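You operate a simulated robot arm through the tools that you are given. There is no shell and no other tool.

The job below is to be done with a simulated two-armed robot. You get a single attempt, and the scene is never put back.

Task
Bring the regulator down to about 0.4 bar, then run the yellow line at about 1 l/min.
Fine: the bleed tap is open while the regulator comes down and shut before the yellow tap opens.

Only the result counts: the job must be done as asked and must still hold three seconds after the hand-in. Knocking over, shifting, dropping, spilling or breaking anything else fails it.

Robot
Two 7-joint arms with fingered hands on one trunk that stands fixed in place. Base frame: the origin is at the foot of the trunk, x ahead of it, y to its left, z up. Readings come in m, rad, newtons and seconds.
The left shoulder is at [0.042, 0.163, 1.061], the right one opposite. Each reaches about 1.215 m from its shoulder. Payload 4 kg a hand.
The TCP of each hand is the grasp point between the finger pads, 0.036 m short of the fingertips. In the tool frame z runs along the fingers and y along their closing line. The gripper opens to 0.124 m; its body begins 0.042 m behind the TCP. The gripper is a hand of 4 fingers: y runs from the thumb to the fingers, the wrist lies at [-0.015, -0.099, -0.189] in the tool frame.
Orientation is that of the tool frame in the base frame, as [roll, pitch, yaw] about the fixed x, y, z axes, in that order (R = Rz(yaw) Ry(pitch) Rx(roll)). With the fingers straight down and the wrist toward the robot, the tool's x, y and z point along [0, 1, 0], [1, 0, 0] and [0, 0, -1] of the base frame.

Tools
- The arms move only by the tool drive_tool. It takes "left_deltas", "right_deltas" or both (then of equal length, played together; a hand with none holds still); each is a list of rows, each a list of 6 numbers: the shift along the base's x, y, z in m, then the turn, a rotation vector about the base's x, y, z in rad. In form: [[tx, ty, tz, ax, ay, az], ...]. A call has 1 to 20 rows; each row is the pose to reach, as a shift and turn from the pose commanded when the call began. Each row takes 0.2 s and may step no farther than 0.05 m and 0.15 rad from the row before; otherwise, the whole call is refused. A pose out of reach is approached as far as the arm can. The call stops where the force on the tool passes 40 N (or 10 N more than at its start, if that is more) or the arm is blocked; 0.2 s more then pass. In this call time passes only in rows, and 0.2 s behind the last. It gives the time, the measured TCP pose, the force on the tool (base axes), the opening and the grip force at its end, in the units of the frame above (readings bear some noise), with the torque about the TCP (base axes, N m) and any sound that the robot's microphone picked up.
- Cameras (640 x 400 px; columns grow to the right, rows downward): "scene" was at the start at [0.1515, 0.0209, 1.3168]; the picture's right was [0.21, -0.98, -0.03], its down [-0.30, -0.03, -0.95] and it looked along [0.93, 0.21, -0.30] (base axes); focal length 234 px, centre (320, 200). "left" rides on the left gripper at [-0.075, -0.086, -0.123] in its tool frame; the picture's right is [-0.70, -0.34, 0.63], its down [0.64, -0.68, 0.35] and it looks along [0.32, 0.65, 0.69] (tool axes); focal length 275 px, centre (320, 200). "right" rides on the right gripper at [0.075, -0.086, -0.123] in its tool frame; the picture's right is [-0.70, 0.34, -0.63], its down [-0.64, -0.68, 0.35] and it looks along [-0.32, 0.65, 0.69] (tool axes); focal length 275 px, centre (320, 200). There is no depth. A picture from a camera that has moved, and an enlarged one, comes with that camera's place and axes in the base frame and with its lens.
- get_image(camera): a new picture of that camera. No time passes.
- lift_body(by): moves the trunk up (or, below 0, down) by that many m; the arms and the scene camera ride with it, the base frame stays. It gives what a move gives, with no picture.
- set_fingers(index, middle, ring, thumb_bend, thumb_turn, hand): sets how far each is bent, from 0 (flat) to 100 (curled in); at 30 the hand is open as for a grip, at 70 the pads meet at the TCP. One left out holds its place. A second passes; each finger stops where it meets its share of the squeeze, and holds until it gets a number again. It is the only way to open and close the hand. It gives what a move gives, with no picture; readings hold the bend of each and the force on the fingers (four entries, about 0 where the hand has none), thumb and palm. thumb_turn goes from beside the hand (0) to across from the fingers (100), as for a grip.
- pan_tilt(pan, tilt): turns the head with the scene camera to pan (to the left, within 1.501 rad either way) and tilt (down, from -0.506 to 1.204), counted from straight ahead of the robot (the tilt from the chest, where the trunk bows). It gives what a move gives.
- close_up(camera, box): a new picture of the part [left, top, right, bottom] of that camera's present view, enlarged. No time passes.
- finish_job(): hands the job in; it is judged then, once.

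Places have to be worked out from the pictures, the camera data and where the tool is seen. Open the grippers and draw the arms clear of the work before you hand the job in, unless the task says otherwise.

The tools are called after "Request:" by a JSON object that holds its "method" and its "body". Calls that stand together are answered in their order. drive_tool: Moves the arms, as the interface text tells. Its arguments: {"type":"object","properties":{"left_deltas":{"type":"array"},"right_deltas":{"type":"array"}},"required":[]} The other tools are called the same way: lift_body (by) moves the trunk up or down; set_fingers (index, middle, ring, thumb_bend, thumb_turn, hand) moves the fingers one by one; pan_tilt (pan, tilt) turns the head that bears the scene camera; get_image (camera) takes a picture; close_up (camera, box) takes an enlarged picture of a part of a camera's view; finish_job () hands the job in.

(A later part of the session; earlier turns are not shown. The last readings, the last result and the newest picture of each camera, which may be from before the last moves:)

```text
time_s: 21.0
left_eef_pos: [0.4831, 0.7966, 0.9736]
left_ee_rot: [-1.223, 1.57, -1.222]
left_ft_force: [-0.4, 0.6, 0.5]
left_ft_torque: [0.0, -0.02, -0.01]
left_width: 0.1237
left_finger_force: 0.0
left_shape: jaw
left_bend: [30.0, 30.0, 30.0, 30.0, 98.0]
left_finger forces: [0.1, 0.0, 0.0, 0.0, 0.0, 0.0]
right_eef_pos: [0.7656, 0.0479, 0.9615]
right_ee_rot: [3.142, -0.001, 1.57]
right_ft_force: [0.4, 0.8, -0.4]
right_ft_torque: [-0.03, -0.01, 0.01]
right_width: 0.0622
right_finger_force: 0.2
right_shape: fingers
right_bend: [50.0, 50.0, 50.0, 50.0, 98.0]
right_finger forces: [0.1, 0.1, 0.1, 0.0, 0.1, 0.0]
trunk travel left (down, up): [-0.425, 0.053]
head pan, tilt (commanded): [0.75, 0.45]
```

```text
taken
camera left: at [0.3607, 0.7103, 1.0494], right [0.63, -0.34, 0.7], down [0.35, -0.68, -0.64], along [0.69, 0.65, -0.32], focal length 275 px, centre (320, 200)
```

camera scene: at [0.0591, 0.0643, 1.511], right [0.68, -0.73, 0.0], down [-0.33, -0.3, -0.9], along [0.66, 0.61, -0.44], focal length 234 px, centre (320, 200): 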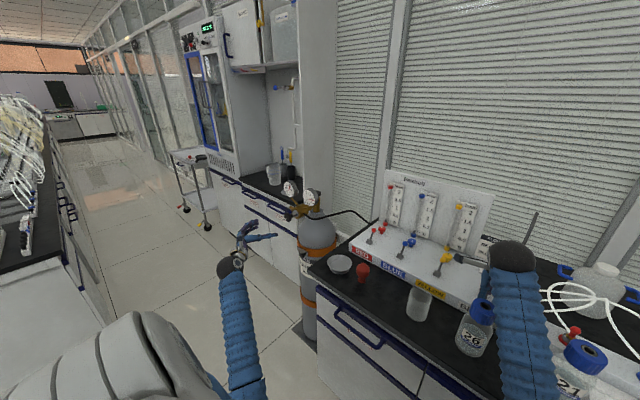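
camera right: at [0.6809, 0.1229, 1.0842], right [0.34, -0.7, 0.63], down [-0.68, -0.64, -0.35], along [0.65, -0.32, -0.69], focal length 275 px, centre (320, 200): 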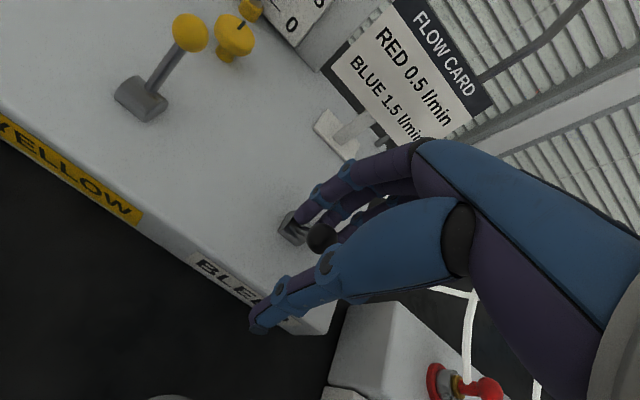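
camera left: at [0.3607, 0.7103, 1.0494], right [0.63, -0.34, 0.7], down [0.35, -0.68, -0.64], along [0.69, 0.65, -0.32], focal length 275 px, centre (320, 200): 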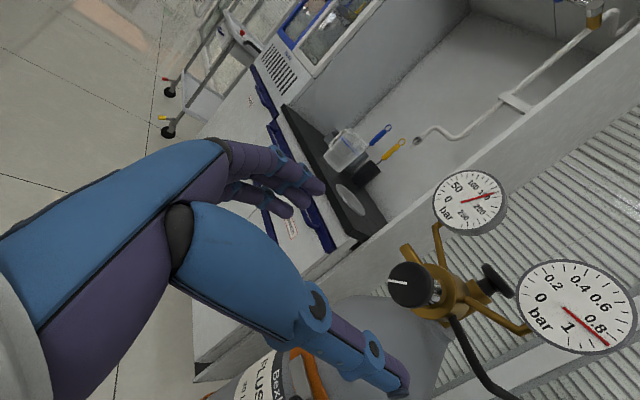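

The left camera now sees the knob and the low gauge (about 0.86 bar), and the knob face is at about [0.622, 0.798, 0.970]. To find the wrist's turning range in free space, I first roll the hand clockwise (+x) by about 1.2 rad, so the later anticlockwise turn has plenty of travel.

Request:
{"method": "drive_tool", "body": {"left_deltas": [[0, 0, 0, 0.15, 0, 0], [0, 0, 0, 0.3, 0, 0], [0, 0, 0, 0.45, 0, 0], [0, 0, 0, 0.6, 0, 0], [0, 0, 0, 0.75, 0, 0], [0, 0, 0, 0.9, 0, 0], [0, 0, 0, 1.05, 0, 0], [0, 0, 0, 1.2, 0, 0]]}}

Request:
{"method": "get_image", "body": {"camera": "scene"}}

Request:
{"method": "get_image", "body": {"camera": "left"}}

```text
time_s: 22.8
left_eef_pos: [0.4834, 0.7967, 0.9723]
left_ee_rot: [1.571, 0.369, 1.569]
left_ft_force: [-0.1, 0.1, 0.4]
left_ft_torque: [-0.05, 0.02, 0.01]
left_width: 0.1238
left_finger_force: 0.1
left_shape: jaw
left_bend: [30.0, 30.0, 30.0, 30.0, 98.0]
left_finger forces: [0.0, 0.1, 0.1, 0.1, 0.1, 0.1]
right_eef_pos: [0.7664, 0.0493, 0.962]
right_ee_rot: [-3.14, 0.0, 1.571]
right_ft_force: [-0.2, -0.5, 0.6]
right_ft_torque: [0.03, 0.0, -0.01]
right_width: 0.0624
right_finger_force: 0.0
right_shape: fingers
right_bend: [50.0, 50.0, 50.0, 50.0, 98.0]
right_finger forces: [0.1, 0.1, 0.0, 0.0, 0.0, 0.0]
trunk travel left (down, up): [-0.425, 0.053]
head pan, tilt (commanded): [0.75, 0.45]
```

```text
taken
camera scene: at [0.0594, 0.0643, 1.511], right [0.68, -0.73, -0.01], down [-0.33, -0.3, -0.9], along [0.66, 0.61, -0.44], focal length 234 px, centre (320, 200)
```

scene: 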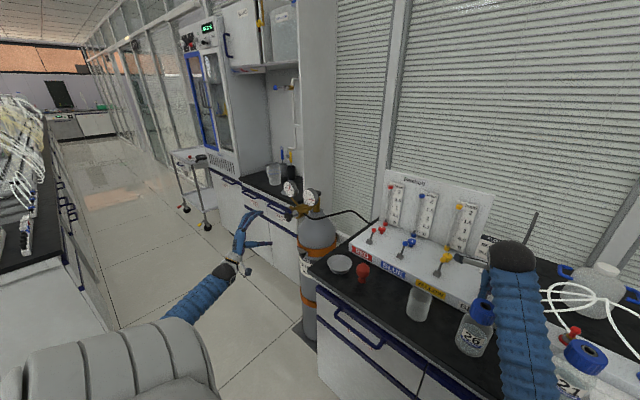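

```text
taken
camera left: at [0.3603, 0.6952, 0.9213], right [0.63, -0.77, -0.06], down [0.35, 0.35, -0.87], along [0.69, 0.53, 0.49], focal length 275 px, centre (320, 200)
```

left: 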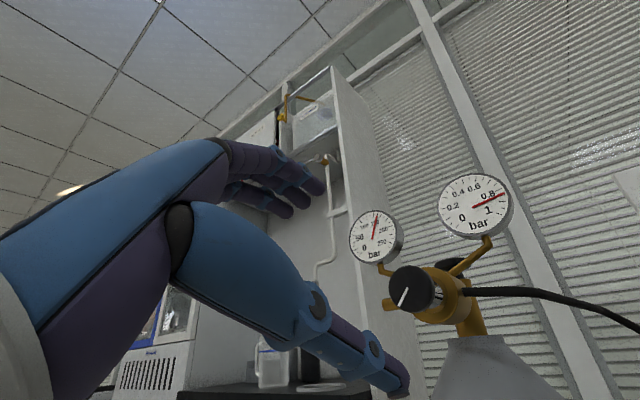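

The hand reached the full +1.2 rad roll without trouble. I part-close the left hand to about 0.087 m and advance toward the knob axis, stopping with the TCP near x ≈ 0.60 for a check.

Request:
{"method": "set_fingers", "body": {"hand": "left", "index": 42, "middle": 42, "ring": 42, "thumb_bend": 42}}

Request:
{"method": "drive_tool", "body": {"left_deltas": [[0.03, 0, 0, 0, 0, 0], [0.06, 0, 0, 0, 0, 0], [0.085, 0, 0, 0, 0, 0], [0.1, 0, 0, 0, 0, 0]]}}

Request:
{"method": "get_image", "body": {"camera": "left"}}

Request:
{"method": "close_up", "body": {"camera": "scene", "box": [220, 160, 348, 260]}}

```text
time_s: 23.8
left_eef_pos: [0.4829, 0.7968, 0.9738]
left_ee_rot: [1.572, 0.371, 1.572]
left_ft_force: [-0.4, -0.4, -0.2]
left_ft_torque: [0.01, 0.0, 0.01]
left_width: 0.0873
left_finger_force: 0.0
left_shape: fingers
left_bend: [42.0, 42.0, 42.0, 42.0, 98.0]
left_finger forces: [0.1, 0.0, 0.0, 0.0, 0.0, 0.0]
right_eef_pos: [0.7663, 0.0475, 0.9614]
right_ee_rot: [3.141, 0.001, 1.572]
right_ft_force: [0.0, 0.6, 0.3]
right_ft_torque: [-0.04, 0.0, -0.01]
right_width: 0.0622
right_finger_force: 0.1
right_shape: fingers
right_bend: [50.0, 50.0, 50.0, 50.0, 98.0]
right_finger forces: [0.0, 0.0, 0.0, 0.0, 0.1, 0.0]
trunk travel left (down, up): [-0.425, 0.053]
head pan, tilt (commanded): [0.75, 0.45]
```

```text
time_s: 24.8
left_eef_pos: [0.584, 0.7976, 0.974]
left_ee_rot: [1.571, 0.373, 1.573]
left_ft_force: [-0.3, 0.0, 0.4]
left_ft_torque: [0.03, -0.04, -0.01]
left_width: 0.0872
left_finger_force: 0.0
left_shape: fingers
left_bend: [42.0, 42.0, 42.0, 42.0, 98.0]
left_finger forces: [0.0, 0.0, 0.0, 0.0, 0.0, 0.0]
right_eef_pos: [0.7658, 0.0486, 0.9619]
right_ee_rot: [3.141, 0.0, 1.571]
right_ft_force: [0.1, 0.1, 0.0]
right_ft_torque: [-0.02, 0.01, 0.01]
right_width: 0.0623
right_finger_force: 0.0
right_shape: fingers
right_bend: [50.0, 50.0, 50.0, 50.0, 98.0]
right_finger forces: [0.1, 0.0, 0.0, 0.0, 0.0, 0.0]
trunk travel left (down, up): [-0.425, 0.053]
head pan, tilt (commanded): [0.75, 0.45]
```

```text
taken
camera left: at [0.4607, 0.6947, 0.9221], right [0.63, -0.77, -0.06], down [0.35, 0.35, -0.87], along [0.69, 0.53, 0.49], focal length 275 px, centre (320, 200)
```

left: 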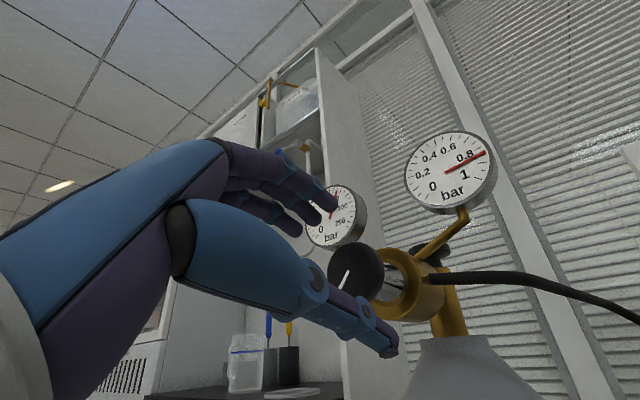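

```text
4.00 times, centred on (284, 210) of scene
camera zoom: at [0.0596, 0.064, 1.511], right [0.68, -0.73, -0.01], down [-0.33, -0.3, -0.9], along [0.65, 0.61, -0.44], focal length 934 px, centre (464, 160)
```

zoom: 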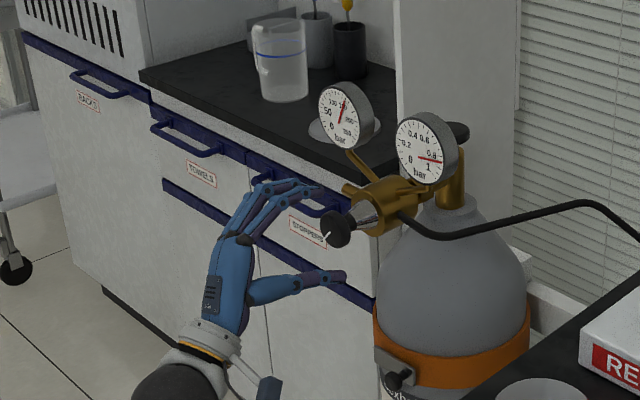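

The fingers and thumb straddle the knob symmetrically in the scene view. I advance another 45 mm so the TCP sits at the knob centre, then grip gently.

Request:
{"method": "drive_tool", "body": {"left_deltas": [[0.015, 0, -0.001, 0, 0, 0], [0.03, 0, -0.001, 0, 0, 0], [0.045, 0, -0.001, 0, 0, 0]]}}

Request:
{"method": "get_image", "body": {"camera": "left"}}

Request:
{"method": "close_up", "body": {"camera": "scene", "box": [250, 170, 346, 240]}}

```text
time_s: 25.6
left_eef_pos: [0.6289, 0.798, 0.9721]
left_ee_rot: [1.572, 0.372, 1.571]
left_ft_force: [0.1, 0.4, -0.2]
left_ft_torque: [-0.02, -0.03, -0.02]
left_width: 0.0873
left_finger_force: 0.0
left_shape: fingers
left_bend: [42.0, 42.0, 42.0, 42.0, 98.0]
left_finger forces: [0.0, 0.0, 0.1, 0.0, 0.0, 0.1]
right_eef_pos: [0.7667, 0.0488, 0.9612]
right_ee_rot: [-3.139, 0.001, 1.573]
right_ft_force: [-0.3, 1.0, -0.8]
right_ft_torque: [0.0, 0.01, -0.01]
right_width: 0.0624
right_finger_force: 0.1
right_shape: fingers
right_bend: [50.0, 50.0, 50.0, 50.0, 98.0]
right_finger forces: [0.0, 0.0, 0.0, 0.0, 0.0, 0.0]
trunk travel left (down, up): [-0.425, 0.053]
head pan, tilt (commanded): [0.75, 0.45]
```

```text
taken
camera left: at [0.5063, 0.6953, 0.9203], right [0.63, -0.77, -0.06], down [0.34, 0.35, -0.87], along [0.69, 0.53, 0.49], focal length 275 px, centre (320, 200)
```

left: 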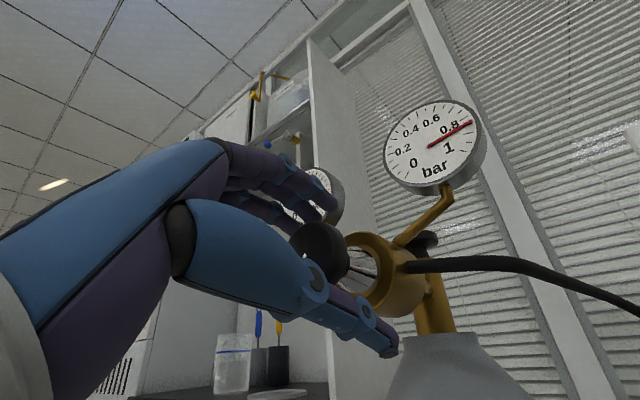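

```text
5.71 times, centred on (298, 205) of scene
camera zoom: at [0.0601, 0.064, 1.511], right [0.68, -0.73, -0.01], down [-0.33, -0.3, -0.9], along [0.65, 0.61, -0.44], focal length 1335 px, centre (446, 171)
```

zoom: 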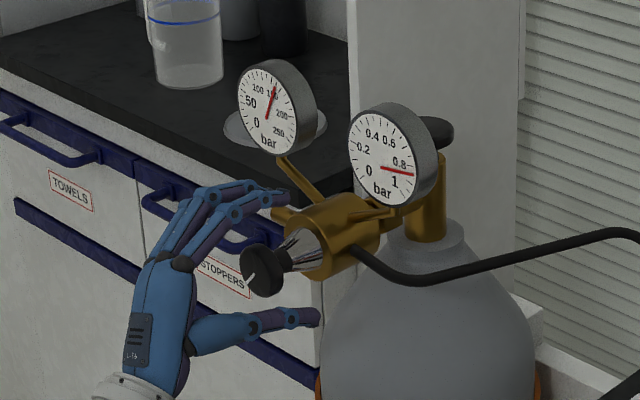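

The knob is centred between the finger pads with no contact. I close the left hand on it.

Request:
{"method": "set_fingers", "body": {"hand": "left", "index": 62, "middle": 62, "ring": 62, "thumb_bend": 62}}

Request:
{"method": "get_image", "body": {"camera": "left"}}

Request:
{"method": "close_up", "body": {"camera": "scene", "box": [250, 170, 346, 240]}}

```text
time_s: 26.6
left_eef_pos: [0.6301, 0.7962, 0.9721]
left_ee_rot: [1.573, 0.371, 1.572]
left_ft_force: [-4.9, -12.2, -15.6]
left_ft_torque: [-0.07, 0.14, -0.08]
left_width: 0.0404
left_finger_force: 11.5
left_shape: fingers
left_bend: [62.0, 61.0, 62.0, 57.0, 95.0]
left_finger forces: [0.0, 1.4, 0.0, 0.0, 20.9, 0.0]
right_eef_pos: [0.7666, 0.0483, 0.9608]
right_ee_rot: [-3.141, 0.0, 1.571]
right_ft_force: [-0.5, 0.6, -0.1]
right_ft_torque: [-0.02, 0.0, 0.0]
right_width: 0.0622
right_finger_force: 0.1
right_shape: fingers
right_bend: [50.0, 50.0, 50.0, 50.0, 98.0]
right_finger forces: [0.1, 0.1, 0.0, 0.1, 0.1, 0.0]
trunk travel left (down, up): [-0.425, 0.053]
head pan, tilt (commanded): [0.75, 0.45]
```

```text
taken
camera left: at [0.5065, 0.6945, 0.9197], right [0.63, -0.77, -0.06], down [0.34, 0.35, -0.87], along [0.69, 0.53, 0.49], focal length 275 px, centre (320, 200)
```

left: 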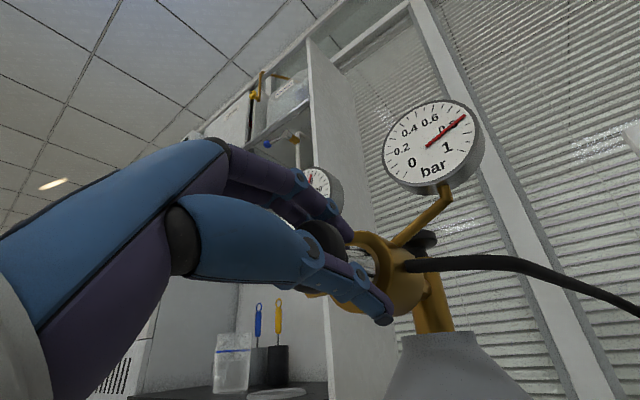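

```text
5.71 times, centred on (298, 205) of scene
camera zoom: at [0.06, 0.0641, 1.5109], right [0.68, -0.73, -0.01], down [-0.33, -0.3, -0.9], along [0.65, 0.61, -0.44], focal length 1335 px, centre (446, 171)
```

zoom: 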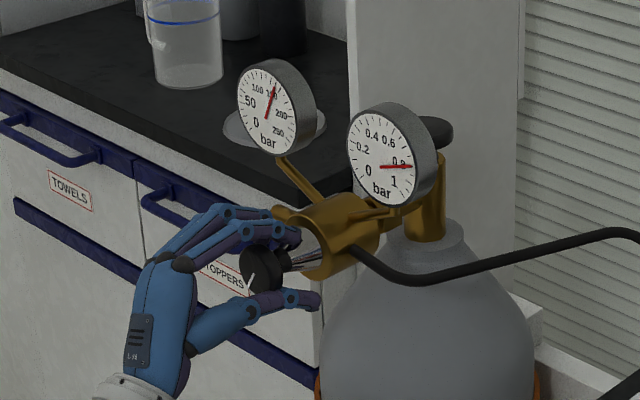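

The thumb presses the knob at 21 N while the fingers barely touch, so the grip is lopsided. I close the three fingers further so they share the load.

Request:
{"method": "set_fingers", "body": {"hand": "left", "index": 72, "middle": 72, "ring": 72}}

Request:
{"method": "close_up", "body": {"camera": "scene", "box": [250, 170, 346, 240]}}

Request:
{"method": "close_up", "body": {"camera": "left", "box": [220, 80, 500, 340]}}

```text
time_s: 27.6
left_eef_pos: [0.6286, 0.7954, 0.9757]
left_ee_rot: [1.569, 0.368, 1.568]
left_ft_force: [-2.2, -13.7, 3.3]
left_ft_torque: [-0.05, -0.5, 0.03]
left_width: 0.0325
left_finger_force: 18.1
left_shape: fingers
left_bend: [71.0, 63.0, 72.0, 56.0, 94.0]
left_finger forces: [6.8, 9.0, 0.0, 0.1, 20.4, 0.1]
right_eef_pos: [0.7658, 0.0463, 0.9617]
right_ee_rot: [3.141, -0.002, 1.571]
right_ft_force: [0.2, -0.3, -0.2]
right_ft_torque: [0.0, -0.01, -0.01]
right_width: 0.0623
right_finger_force: 0.1
right_shape: fingers
right_bend: [50.0, 50.0, 50.0, 50.0, 98.0]
right_finger forces: [0.1, 0.0, 0.0, 0.0, 0.0, 0.0]
trunk travel left (down, up): [-0.425, 0.053]
head pan, tilt (commanded): [0.75, 0.45]
```

```text
5.71 times, centred on (298, 205) of scene
camera zoom: at [0.059, 0.0626, 1.5112], right [0.68, -0.73, -0.01], down [-0.33, -0.3, -0.9], along [0.66, 0.61, -0.44], focal length 1335 px, centre (446, 171)
```

zoom: 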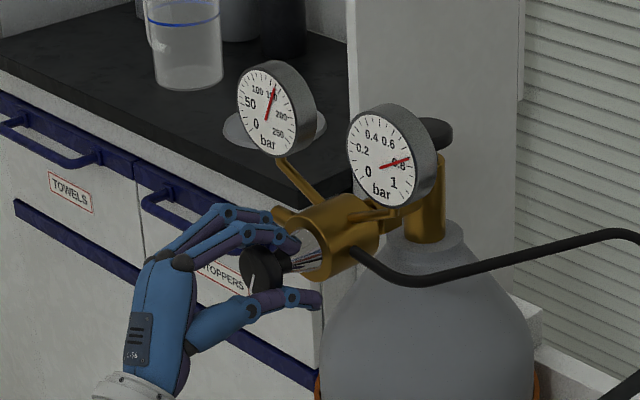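

```text
1.54 times, centred on (360, 210) of left
camera zoom: at [0.5061, 0.694, 0.9223], right [0.63, -0.77, -0.06], down [0.35, 0.35, -0.87], along [0.69, 0.53, 0.49], focal length 424 px, centre (258, 185)
```

zoom: 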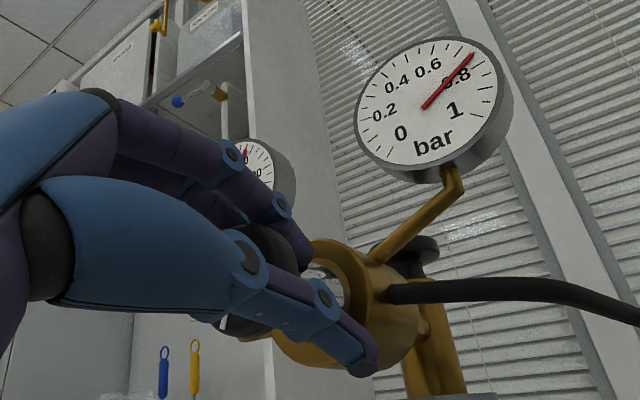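

Turning the knob anticlockwise lowers the pressure: it slipped round slightly and the gauge now shows about 0.77 bar. With the grip balanced, I turn it another 0.3 rad anticlockwise (−x) and read the gauge.

Request:
{"method": "drive_tool", "body": {"left_deltas": [[0, 0, 0, -0.1, 0, 0], [0, 0, 0, -0.2, 0, 0], [0, 0, 0, -0.3, 0, 0]]}}

Request:
{"method": "close_up", "body": {"camera": "scene", "box": [250, 170, 346, 240]}}

Request:
{"method": "close_up", "body": {"camera": "left", "box": [220, 80, 540, 340]}}

```text
time_s: 28.4
left_eef_pos: [0.6286, 0.7941, 0.9762]
left_ee_rot: [1.57, 0.67, 1.571]
left_ft_force: [0.1, -16.9, 12.6]
left_ft_torque: [0.15, -0.71, -0.06]
left_width: 0.0294
left_finger_force: 17.2
left_shape: fingers
left_bend: [71.0, 62.0, 72.0, 57.0, 94.0]
left_finger forces: [9.1, 10.1, 0.0, 0.0, 15.4, 0.1]
right_eef_pos: [0.7649, 0.0456, 0.9619]
right_ee_rot: [-3.141, -0.002, 1.571]
right_ft_force: [-0.1, 0.4, 0.5]
right_ft_torque: [0.02, 0.02, 0.0]
right_width: 0.0626
right_finger_force: 0.2
right_shape: fingers
right_bend: [50.0, 50.0, 50.0, 50.0, 98.0]
right_finger forces: [0.1, 0.0, 0.0, 0.0, 0.0, 0.0]
trunk travel left (down, up): [-0.425, 0.053]
head pan, tilt (commanded): [0.75, 0.45]
```

```text
5.71 times, centred on (298, 205) of scene
camera zoom: at [0.0588, 0.0613, 1.5113], right [0.68, -0.73, -0.01], down [-0.32, -0.3, -0.9], along [0.66, 0.61, -0.44], focal length 1335 px, centre (446, 171)
```

zoom: 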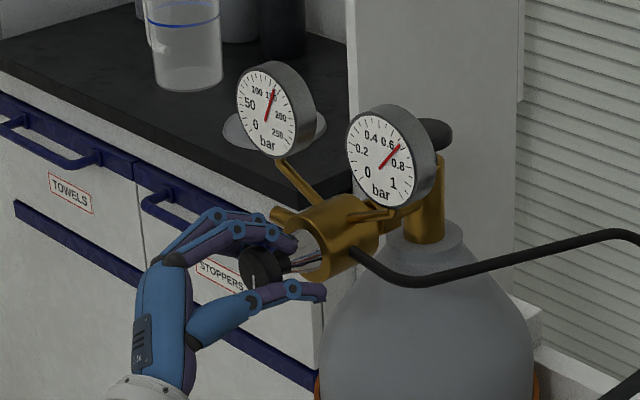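

```text
1.54 times, centred on (380, 210) of left
camera zoom: at [0.5055, 0.6819, 0.9554], right [0.63, -0.76, 0.17], down [0.35, 0.08, -0.93], along [0.69, 0.65, 0.31], focal length 424 px, centre (228, 185)
```

zoom: 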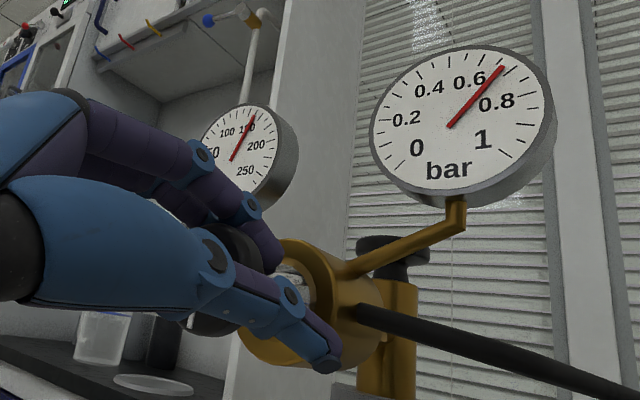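

The gauge is down to about 0.67 bar, so 0.3 rad is worth about 0.1 bar. I continue another 0.35 rad anticlockwise, nudging the hand −y/+z by a few mm to take the side load off the knob.

Request:
{"method": "drive_tool", "body": {"left_deltas": [[0, -0.001, 0.001, -0.09, 0, 0], [0, -0.002, 0.002, -0.18, 0, 0], [0, -0.003, 0.002, -0.27, 0, 0], [0, -0.003, 0.002, -0.35, 0, 0]]}}

Request:
{"method": "close_up", "body": {"camera": "scene", "box": [250, 170, 346, 240]}}

Request:
{"method": "close_up", "body": {"camera": "left", "box": [300, 60, 600, 300]}}

```text
time_s: 29.4
left_eef_pos: [0.6272, 0.7928, 0.9779]
left_ee_rot: [1.567, 1.019, 1.568]
left_ft_force: [4.0, -5.3, 19.2]
left_ft_torque: [0.2, -0.72, 0.26]
left_width: 0.0247
left_finger_force: 15.1
left_shape: fingers
left_bend: [71.0, 61.0, 72.0, 59.0, 95.0]
left_finger forces: [7.8, 11.7, 0.2, 0.0, 9.8, 0.0]
right_eef_pos: [0.7652, 0.0471, 0.9628]
right_ee_rot: [3.141, -0.001, 1.572]
right_ft_force: [0.0, 0.0, -0.4]
right_ft_torque: [-0.03, 0.0, 0.04]
right_width: 0.0625
right_finger_force: 0.0
right_shape: fingers
right_bend: [50.0, 50.0, 50.0, 50.0, 98.0]
right_finger forces: [0.0, 0.0, 0.0, 0.1, 0.0, 0.1]
trunk travel left (down, up): [-0.425, 0.053]
head pan, tilt (commanded): [0.75, 0.45]
```

```text
5.71 times, centred on (298, 205) of scene
camera zoom: at [0.0586, 0.0618, 1.5112], right [0.68, -0.73, -0.01], down [-0.32, -0.3, -0.9], along [0.66, 0.61, -0.44], focal length 1335 px, centre (446, 171)
```

zoom: 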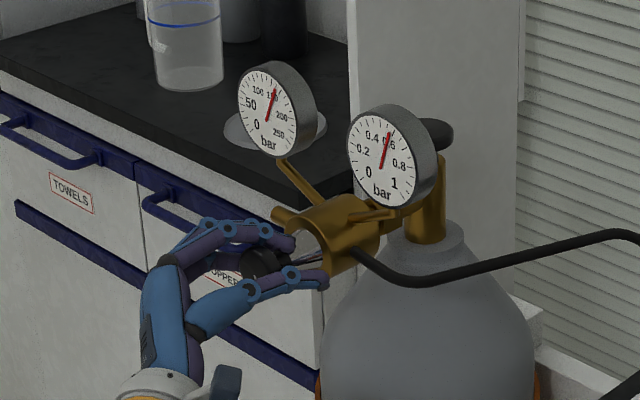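

```text
1.67 times, centred on (450, 180) of left
camera zoom: at [0.5045, 0.6799, 0.9968], right [0.63, -0.65, 0.42], down [0.35, -0.24, -0.91], along [0.69, 0.72, 0.07], focal length 459 px, centre (103, 233)
```

zoom: 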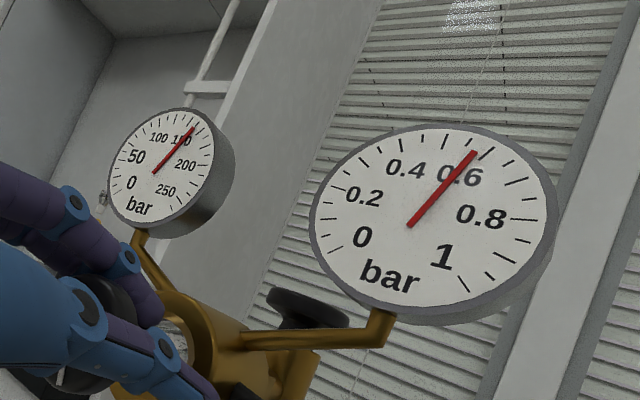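

The gauge is at about 0.58 bar and the grip still holds between middle finger and thumb. I keep turning by 0.35 rad while easing off the upward side load.

Request:
{"method": "drive_tool", "body": {"left_deltas": [[0, -0.001, 0.001, -0.09, 0, 0], [0, -0.001, 0.002, -0.18, 0, 0], [0, -0.001, 0.003, -0.27, 0, 0], [0, -0.001, 0.003, -0.35, 0, 0]]}}

Request:
{"method": "close_up", "body": {"camera": "scene", "box": [250, 170, 346, 240]}}

Request:
{"method": "close_up", "body": {"camera": "left", "box": [300, 60, 640, 340]}}

```text
time_s: 30.4
left_eef_pos: [0.6265, 0.7929, 0.9795]
left_ee_rot: [1.564, 1.372, 1.566]
left_ft_force: [-0.7, 6.1, 21.7]
left_ft_torque: [0.4, -0.72, 0.44]
left_width: 0.0198
left_finger_force: 17.4
left_shape: fingers
left_bend: [71.0, 60.0, 72.0, 60.0, 96.0]
left_finger forces: [9.5, 15.3, 2.5, 0.0, 6.4, 0.0]
right_eef_pos: [0.7651, 0.0474, 0.9611]
right_ee_rot: [-3.141, -0.002, 1.571]
right_ft_force: [-0.9, -0.2, 1.1]
right_ft_torque: [0.05, -0.02, -0.02]
right_width: 0.0624
right_finger_force: 0.1
right_shape: fingers
right_bend: [50.0, 50.0, 50.0, 50.0, 98.0]
right_finger forces: [0.0, 0.0, 0.0, 0.0, 0.0, 0.0]
trunk travel left (down, up): [-0.425, 0.053]
head pan, tilt (commanded): [0.75, 0.45]
```

```text
5.71 times, centred on (298, 205) of scene
camera zoom: at [0.0581, 0.0628, 1.5112], right [0.68, -0.73, -0.01], down [-0.32, -0.3, -0.9], along [0.66, 0.61, -0.44], focal length 1335 px, centre (446, 171)
```

zoom: 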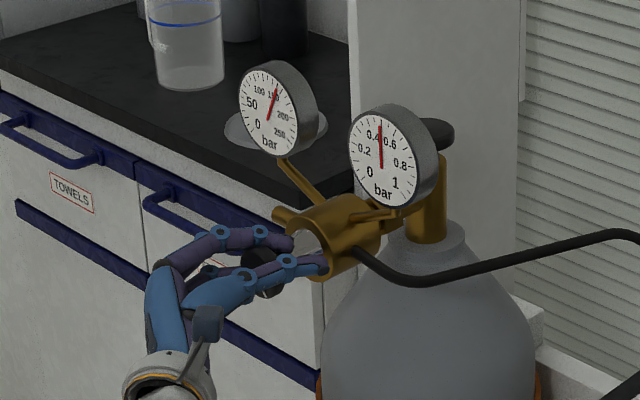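

```text
1.43 times, centred on (470, 200) of left
camera zoom: at [0.5037, 0.6929, 1.0366], right [0.63, -0.47, 0.62], down [0.35, -0.54, -0.77], along [0.69, 0.7, -0.18], focal length 393 px, centre (106, 200)
```

zoom: 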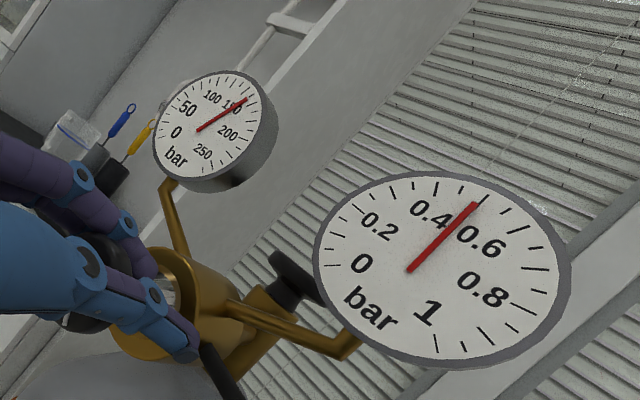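

The gauge now reads about 0.49 bar. One more turn of roughly 0.35 rad should bring it to 0.40, again with a small upward relief.

Request:
{"method": "drive_tool", "body": {"left_deltas": [[0, 0.0, 0.001, -0.09, 0, 0], [0, 0.001, 0.002, -0.18, 0, 0], [0, 0.001, 0.003, -0.27, 0, 0], [0, 0.001, 0.003, -0.33, 0, 0]]}}

Request:
{"method": "close_up", "body": {"camera": "scene", "box": [250, 170, 346, 240]}}

Request:
{"method": "close_up", "body": {"camera": "scene", "box": [296, 180, 328, 212]}}

Request:
{"method": "close_up", "body": {"camera": "left", "box": [300, 60, 640, 340]}}

```text
time_s: 31.4
left_eef_pos: [0.6271, 0.7948, 0.9828]
left_ee_rot: [-1.552, 1.438, -1.553]
left_ft_force: [-2.8, 16.7, 18.7]
left_ft_torque: [0.51, -0.44, 0.64]
left_width: 0.0184
left_finger_force: 18.9
left_shape: fingers
left_bend: [72.0, 59.0, 72.0, 60.0, 97.0]
left_finger forces: [12.5, 16.6, 2.4, 0.0, 5.7, 0.0]
right_eef_pos: [0.7657, 0.0488, 0.9623]
right_ee_rot: [3.141, 0.0, 1.571]
right_ft_force: [0.7, 0.5, -0.4]
right_ft_torque: [0.0, 0.0, -0.01]
right_width: 0.0623
right_finger_force: 0.1
right_shape: fingers
right_bend: [50.0, 50.0, 50.0, 50.0, 98.0]
right_finger forces: [0.0, 0.1, 0.1, 0.0, 0.0, 0.0]
trunk travel left (down, up): [-0.425, 0.053]
head pan, tilt (commanded): [0.75, 0.45]
```

```text
5.71 times, centred on (298, 205) of scene
camera zoom: at [0.058, 0.0641, 1.5111], right [0.68, -0.73, 0.0], down [-0.32, -0.3, -0.9], along [0.66, 0.61, -0.44], focal length 1335 px, centre (446, 171)
```

zoom: 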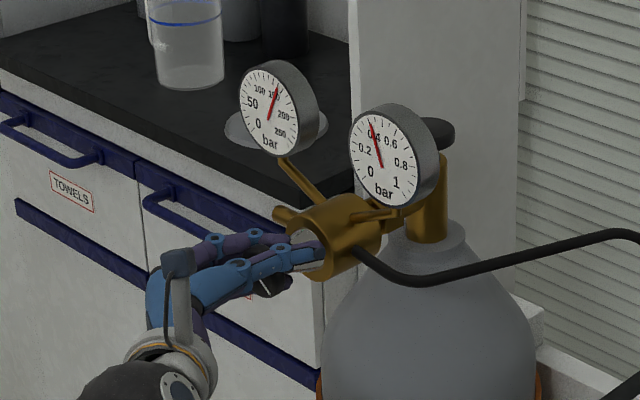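

```text
12.50 times, centred on (312, 196) of scene
camera zoom: at [0.058, 0.0641, 1.5111], right [0.68, -0.73, 0.0], down [-0.32, -0.3, -0.9], along [0.66, 0.61, -0.44], focal length 2920 px, centre (420, 250)
```

zoom: 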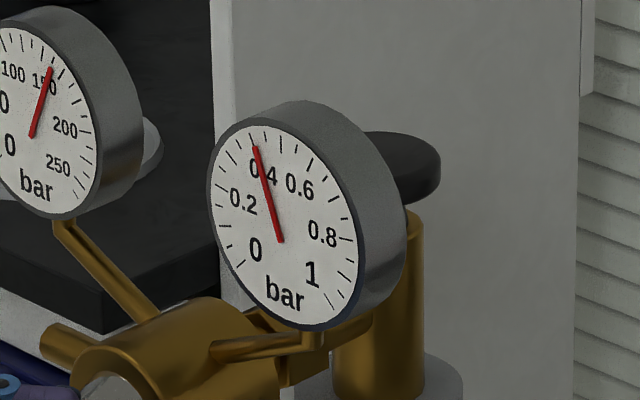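

```text
1.43 times, centred on (470, 200) of left
camera zoom: at [0.5038, 0.7184, 1.0677], right [0.63, -0.24, 0.73], down [0.35, -0.76, -0.55], along [0.69, 0.6, -0.4], focal length 393 px, centre (106, 200)
```

zoom: 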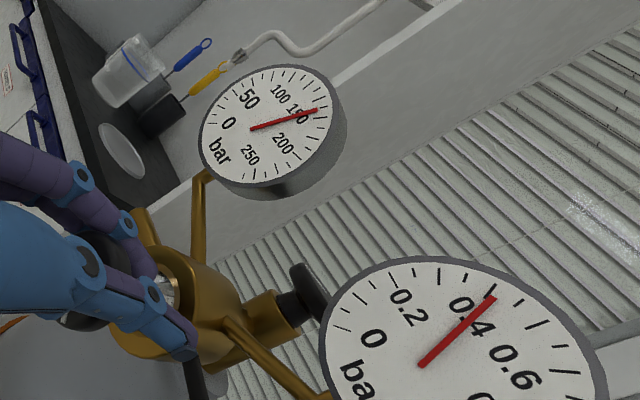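

The needle now lies almost on 0.4. I zoom closer on the dial before deciding on a trim.

Request:
{"method": "close_up", "body": {"camera": "left", "box": [460, 230, 630, 340]}}

Request:
{"method": "close_up", "body": {"camera": "scene", "box": [304, 184, 320, 204]}}

```text
3.64 times, centred on (545, 285) of left
camera zoom: at [0.5038, 0.7184, 1.0677], right [0.63, -0.24, 0.73], down [0.35, -0.76, -0.55], along [0.69, 0.6, -0.4], focal length 1001 px, centre (-498, -109)
```

zoom: 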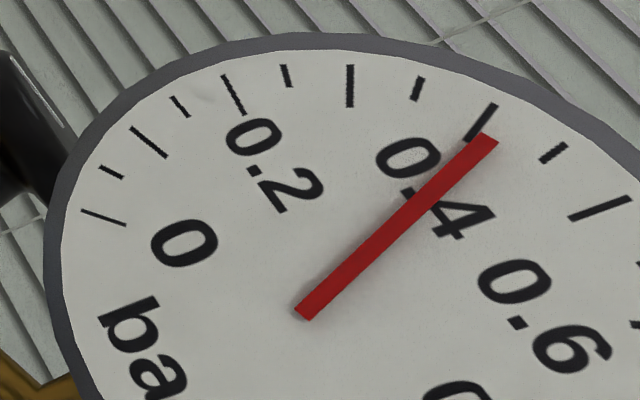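

```text
16.00 times, centred on (312, 194) of scene
camera zoom: at [0.058, 0.0641, 1.5111], right [0.68, -0.73, 0.0], down [-0.32, -0.3, -0.9], along [0.66, 0.61, -0.44], focal length 3738 px, centre (448, 296)
```

zoom: 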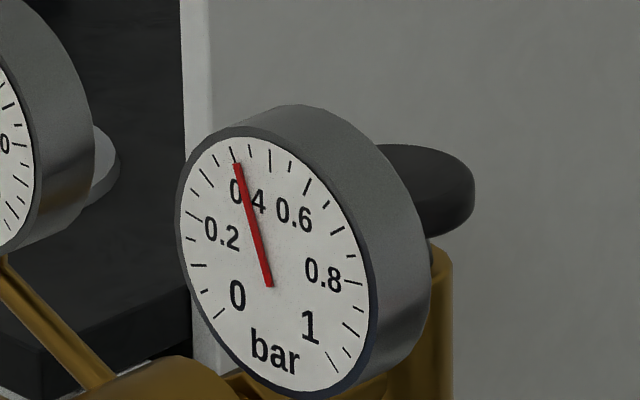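

The dial's ticks are 0.05 bar apart and the needle stands at about 0.41. I release the knob now and check whether it keeps that setting.

Request:
{"method": "set_fingers", "body": {"hand": "left", "index": 44, "middle": 44, "ring": 44, "thumb_bend": 44}}

Request:
{"method": "close_up", "body": {"camera": "left", "box": [460, 230, 630, 340]}}

Request:
{"method": "close_up", "body": {"camera": "scene", "box": [304, 184, 320, 204]}}

Request:
{"method": "get_image", "body": {"camera": "left"}}

```text
time_s: 32.4
left_eef_pos: [0.6289, 0.794, 0.9804]
left_ee_rot: [-1.57, 1.438, -1.57]
left_ft_force: [0.1, -1.1, 0.4]
left_ft_torque: [-0.01, 0.0, 0.01]
left_width: 0.0804
left_finger_force: 0.3
left_shape: fingers
left_bend: [44.0, 44.0, 44.0, 44.0, 97.0]
left_finger forces: [0.1, 0.0, 0.0, 0.0, 0.0, 0.1]
right_eef_pos: [0.766, 0.0469, 0.9624]
right_ee_rot: [-3.141, 0.001, 1.57]
right_ft_force: [0.4, -0.5, 1.0]
right_ft_torque: [0.02, 0.02, -0.01]
right_width: 0.0624
right_finger_force: 0.0
right_shape: fingers
right_bend: [50.0, 50.0, 50.0, 50.0, 98.0]
right_finger forces: [0.0, 0.0, 0.0, 0.0, 0.1, 0.1]
trunk travel left (down, up): [-0.425, 0.053]
head pan, tilt (commanded): [0.75, 0.45]
```

```text
3.64 times, centred on (545, 285) of left
camera zoom: at [0.5053, 0.7176, 1.0667], right [0.63, -0.24, 0.73], down [0.35, -0.76, -0.55], along [0.69, 0.6, -0.4], focal length 1001 px, centre (-498, -109)
```

zoom: 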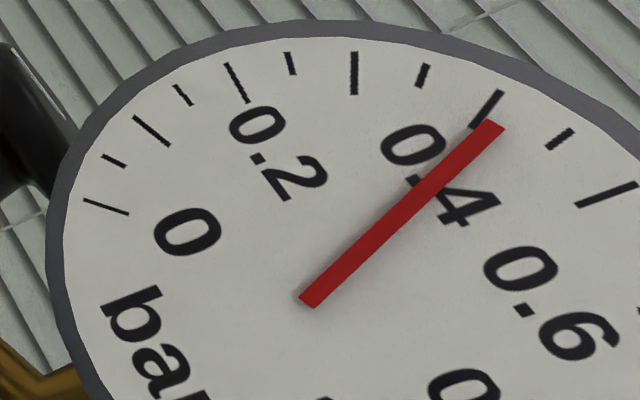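

```text
16.00 times, centred on (312, 194) of scene
camera zoom: at [0.0593, 0.0638, 1.511], right [0.68, -0.73, -0.01], down [-0.33, -0.3, -0.9], along [0.66, 0.61, -0.44], focal length 3738 px, centre (448, 296)
```

zoom: 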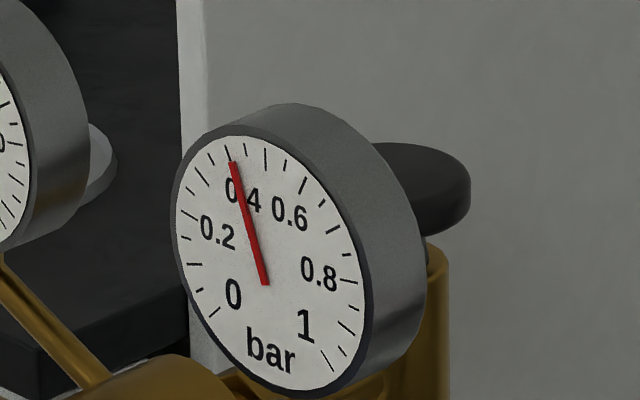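

```text
taken
camera left: at [0.5053, 0.7176, 1.0667], right [0.63, -0.24, 0.73], down [0.35, -0.76, -0.55], along [0.69, 0.6, -0.4], focal length 275 px, centre (320, 200)
```

left: 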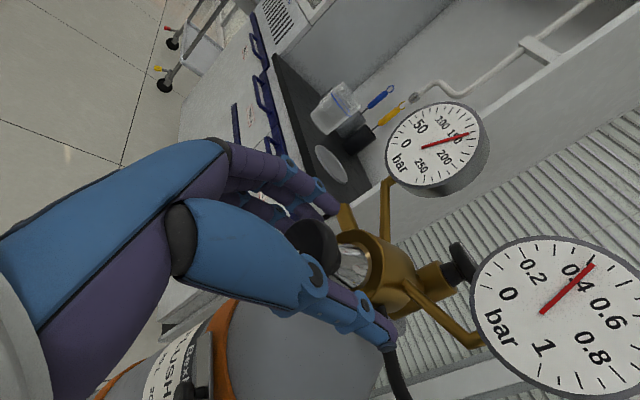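

The setting holds at about 0.41 bar with the knob released. I draw the left hand straight back from the knob but leave it nearby in case the setting needs a trim later.

Request:
{"method": "drive_tool", "body": {"left_deltas": [[-0.02, 0, 0, 0, 0, 0], [-0.045, 0, 0, 0, 0, 0], [-0.08, 0, 0, 0, 0, 0], [-0.12, 0, 0, 0, 0, 0], [-0.16, 0, 0, 0, 0, 0]]}}

Request:
{"method": "close_up", "body": {"camera": "left", "box": [300, 100, 640, 400]}}

Request:
{"method": "close_up", "body": {"camera": "scene", "box": [304, 184, 320, 204]}}

```text
time_s: 33.6
left_eef_pos: [0.469, 0.7939, 0.9813]
left_ee_rot: [-1.571, 1.442, -1.571]
left_ft_force: [0.5, 1.2, -0.2]
left_ft_torque: [0.0, 0.02, -0.02]
left_width: 0.0808
left_finger_force: 0.1
left_shape: fingers
left_bend: [44.0, 44.0, 44.0, 44.0, 97.0]
left_finger forces: [0.0, 0.0, 0.0, 0.0, 0.1, 0.0]
right_eef_pos: [0.766, 0.0464, 0.9622]
right_ee_rot: [3.14, 0.0, 1.57]
right_ft_force: [-0.8, -0.7, 0.2]
right_ft_torque: [-0.03, -0.02, -0.05]
right_width: 0.0625
right_finger_force: 0.1
right_shape: fingers
right_bend: [50.0, 50.0, 50.0, 50.0, 98.0]
right_finger forces: [0.1, 0.0, 0.0, 0.1, 0.0, 0.0]
trunk travel left (down, up): [-0.425, 0.053]
head pan, tilt (commanded): [0.75, 0.45]
```

```text
1.33 times, centred on (470, 250) of left
camera zoom: at [0.3453, 0.7179, 1.0671], right [0.63, -0.24, 0.73], down [0.35, -0.76, -0.55], along [0.69, 0.6, -0.4], focal length 367 px, centre (120, 133)
```

zoom: 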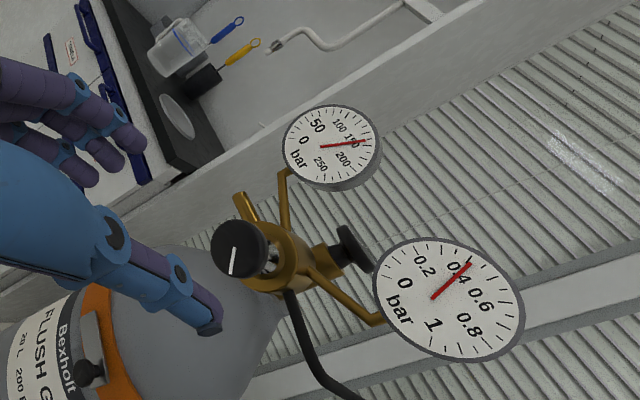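

```text
16.00 times, centred on (312, 194) of scene
camera zoom: at [0.0585, 0.0639, 1.5111], right [0.68, -0.73, 0.0], down [-0.32, -0.3, -0.9], along [0.66, 0.61, -0.44], focal length 3738 px, centre (448, 296)
```

zoom: 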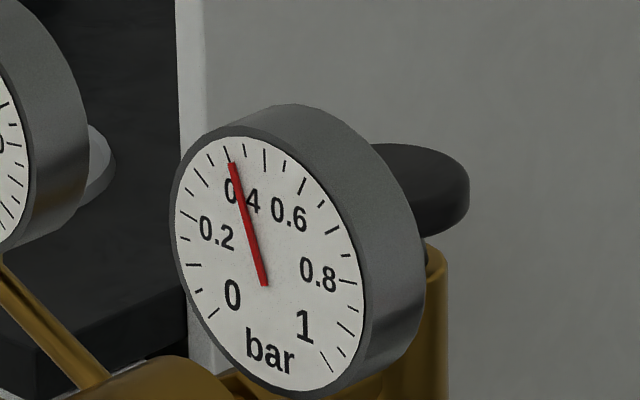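

The regulator stays at about 0.41 bar. Next I shut the bleed by pushing its lever back (+x) with the right thumb, in small steps.

Request:
{"method": "drive_tool", "body": {"right_deltas": [[0.012, 0, 0, 0, 0, 0], [0.024, 0, 0, 0, 0, 0], [0.036, 0, 0, 0, 0, 0], [0.048, 0, 0, 0, 0, 0], [0.058, 0, 0, 0, 0, 0]]}}

Request:
{"method": "get_image", "body": {"camera": "right"}}

```text
time_s: 34.8
left_eef_pos: [0.4679, 0.7935, 0.9806]
left_ee_rot: [-1.566, 1.44, -1.566]
left_ft_force: [-0.2, -0.2, -0.1]
left_ft_torque: [0.01, 0.01, 0.0]
left_width: 0.0805
left_finger_force: 0.1
left_shape: fingers
left_bend: [44.0, 44.0, 44.0, 44.0, 97.0]
left_finger forces: [0.0, 0.0, 0.0, 0.0, 0.0, 0.0]
right_eef_pos: [0.8249, 0.0489, 0.9613]
right_ee_rot: [-3.141, 0.0, 1.572]
right_ft_force: [0.3, 0.7, 0.3]
right_ft_torque: [0.0, -0.01, 0.01]
right_width: 0.0626
right_finger_force: 0.0
right_shape: fingers
right_bend: [50.0, 50.0, 50.0, 50.0, 97.0]
right_finger forces: [0.1, 0.0, 0.0, 0.1, 0.0, 0.0]
trunk travel left (down, up): [-0.425, 0.053]
head pan, tilt (commanded): [0.75, 0.45]
```

```text
taken
camera right: at [0.7402, 0.1234, 1.0837], right [0.34, -0.7, 0.63], down [-0.68, -0.64, -0.34], along [0.65, -0.32, -0.69], focal length 275 px, centre (320, 200)
```

right: 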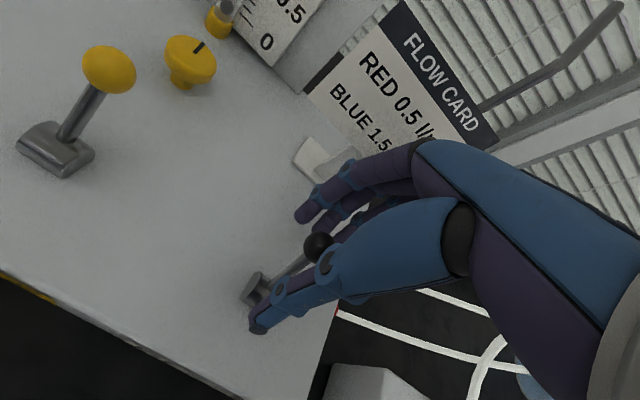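

The bleed lever is back in its original shut position (ball at about x = 0.835), and nothing is touching it. I lift the right hand straight up and check the gauge and bleed lever.

Request:
{"method": "drive_tool", "body": {"right_deltas": [[0, 0, 0.03, 0, 0, 0], [0, 0, 0.07, 0, 0, 0], [0, 0, 0.11, 0, 0, 0]]}}

Request:
{"method": "get_image", "body": {"camera": "right"}}

Request:
{"method": "close_up", "body": {"camera": "scene", "box": [304, 184, 320, 204]}}

```text
time_s: 35.6
left_eef_pos: [0.4687, 0.794, 0.9796]
left_ee_rot: [-1.558, 1.439, -1.558]
left_ft_force: [0.6, -0.8, 0.1]
left_ft_torque: [0.0, -0.01, -0.01]
left_width: 0.0807
left_finger_force: 0.0
left_shape: fingers
left_bend: [44.0, 44.0, 44.0, 44.0, 97.0]
left_finger forces: [0.0, 0.0, 0.0, 0.0, 0.0, 0.0]
right_eef_pos: [0.8245, 0.0486, 1.0719]
right_ee_rot: [-3.14, -0.001, 1.569]
right_ft_force: [0.4, -0.5, -0.4]
right_ft_torque: [-0.01, -0.01, -0.01]
right_width: 0.0627
right_finger_force: 0.2
right_shape: fingers
right_bend: [50.0, 50.0, 50.0, 50.0, 97.0]
right_finger forces: [0.1, 0.1, 0.0, 0.0, 0.0, 0.1]
trunk travel left (down, up): [-0.425, 0.053]
head pan, tilt (commanded): [0.75, 0.45]
```

```text
taken
camera right: at [0.7392, 0.1233, 1.1942], right [0.34, -0.7, 0.63], down [-0.68, -0.64, -0.34], along [0.65, -0.32, -0.69], focal length 275 px, centre (320, 200)
```

right: 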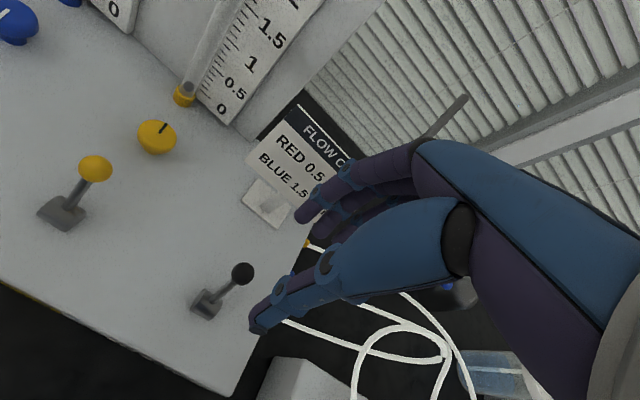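

```text
16.00 times, centred on (312, 194) of scene
camera zoom: at [0.0592, 0.0642, 1.5111], right [0.68, -0.73, 0.0], down [-0.33, -0.3, -0.9], along [0.66, 0.61, -0.44], focal length 3738 px, centre (448, 296)
```

zoom: 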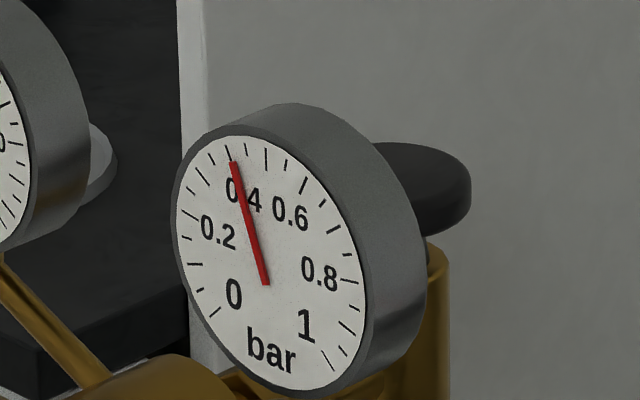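

The bleed lever leans the same way as the others again, and the gauge holds at 0.41. I raise the trunk another 0.05 m for clearance over bottle 26, turn the head to the panel and carry the right hand over the yellow lever.

Request:
{"method": "lift_body", "body": {"by": 0.05}}

Request:
{"method": "pan_tilt", "body": {"pan": 0.2, "tilt": 0.5}}

Request:
{"method": "drive_tool", "body": {"right_deltas": [[0, 0.036, 0, 0, 0, 0], [0, 0.072, 0, 0, 0, 0], [0, 0.108, 0, 0, 0, 0], [0, 0.144, 0, 0, 0, 0]]}}

Request:
{"method": "get_image", "body": {"camera": "scene"}}

Request:
{"method": "get_image", "body": {"camera": "right"}}

Request:
{"method": "get_image", "body": {"camera": "left"}}

```text
time_s: 36.5
left_eef_pos: [0.4684, 0.794, 1.0313]
left_ee_rot: [-1.57, 1.441, -1.569]
left_ft_force: [-0.2, -1.0, 0.3]
left_ft_torque: [0.0, -0.02, 0.0]
left_width: 0.0808
left_finger_force: 0.0
left_shape: fingers
left_bend: [44.0, 44.0, 44.0, 44.0, 97.0]
left_finger forces: [0.0, 0.0, 0.0, 0.1, 0.0, 0.0]
right_eef_pos: [0.8237, 0.0498, 1.1208]
right_ee_rot: [3.141, 0.0, 1.57]
right_ft_force: [0.4, -0.3, -0.4]
right_ft_torque: [-0.06, 0.01, 0.0]
right_width: 0.0626
right_finger_force: 0.0
right_shape: fingers
right_bend: [50.0, 50.0, 50.0, 50.0, 97.0]
right_finger forces: [0.1, 0.0, 0.1, 0.1, 0.0, 0.0]
trunk travel left (down, up): [-0.475, 0.003]
head pan, tilt (commanded): [0.75, 0.45]
```

```text
time_s: 37.5
left_eef_pos: [0.4674, 0.7942, 1.0293]
left_ee_rot: [-1.553, 1.44, -1.554]
left_ft_force: [0.2, 0.5, 0.1]
left_ft_torque: [-0.02, -0.02, -0.01]
left_width: 0.0804
left_finger_force: 0.1
left_shape: fingers
left_bend: [44.0, 44.0, 44.0, 44.0, 97.0]
left_finger forces: [0.1, 0.0, 0.1, 0.0, 0.0, 0.0]
right_eef_pos: [0.8242, 0.0481, 1.1217]
right_ee_rot: [3.14, -0.002, 1.571]
right_ft_force: [0.8, 0.6, -0.7]
right_ft_torque: [0.0, -0.01, 0.01]
right_width: 0.0626
right_finger_force: 0.0
right_shape: fingers
right_bend: [50.0, 50.0, 50.0, 50.0, 97.0]
right_finger forces: [0.0, 0.0, 0.0, 0.0, 0.0, 0.0]
trunk travel left (down, up): [-0.475, 0.003]
head pan, tilt (commanded): [0.201, 0.499]
```

```text
time_s: 38.7
left_eef_pos: [0.4684, 0.7928, 1.0308]
left_ee_rot: [-1.582, 1.439, -1.582]
left_ft_force: [0.0, 0.4, -0.4]
left_ft_torque: [0.02, 0.06, -0.02]
left_width: 0.0806
left_finger_force: 0.1
left_shape: fingers
left_bend: [44.0, 44.0, 44.0, 44.0, 97.0]
left_finger forces: [0.1, 0.1, 0.0, 0.0, 0.0, 0.1]
right_eef_pos: [0.8445, 0.1474, 1.1063]
right_ee_rot: [3.139, 0.042, 1.526]
right_ft_force: [0.4, 0.6, 0.7]
right_ft_torque: [0.0, -0.01, 0.01]
right_width: 0.0626
right_finger_force: 0.1
right_shape: fingers
right_bend: [50.0, 50.0, 50.0, 50.0, 97.0]
right_finger forces: [0.0, 0.0, 0.0, 0.1, 0.1, 0.0]
trunk travel left (down, up): [-0.475, 0.003]
head pan, tilt (commanded): [0.201, 0.499]
stopped in row 4 (right hand): the arm was blocked; the commanded pose is now the measured one
```

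```text
taken
camera scene: at [0.0783, 0.0182, 1.5564], right [0.2, -0.98, 0.0], down [-0.47, -0.09, -0.88], along [0.86, 0.18, -0.48], focal length 234 px, centre (320, 200)
```

scene: 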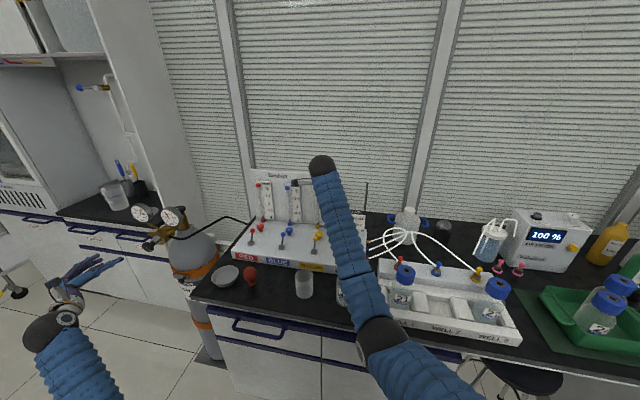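

```text
taken
camera right: at [0.7622, 0.2315, 1.2263], right [0.3, -0.68, 0.66], down [-0.71, -0.63, -0.32], along [0.64, -0.37, -0.68], focal length 275 px, centre (320, 200)
```

right: 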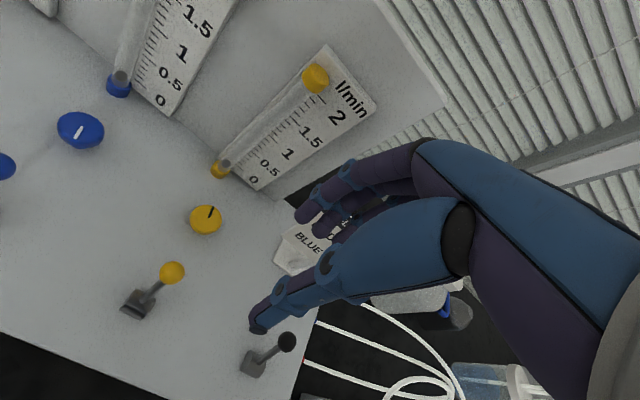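

```text
taken
camera left: at [0.3457, 0.717, 1.1171], right [0.63, -0.24, 0.73], down [0.35, -0.76, -0.55], along [0.69, 0.6, -0.4], focal length 275 px, centre (320, 200)
```

left: 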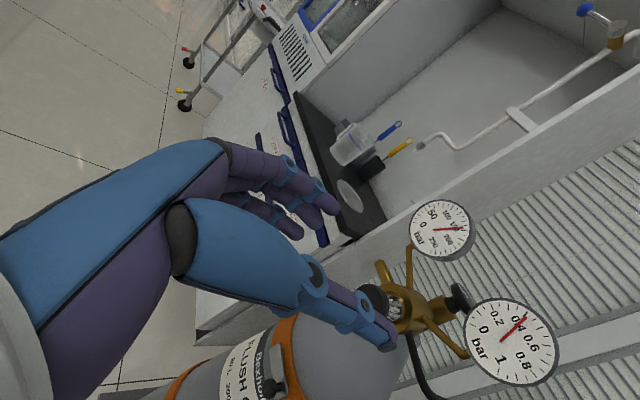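

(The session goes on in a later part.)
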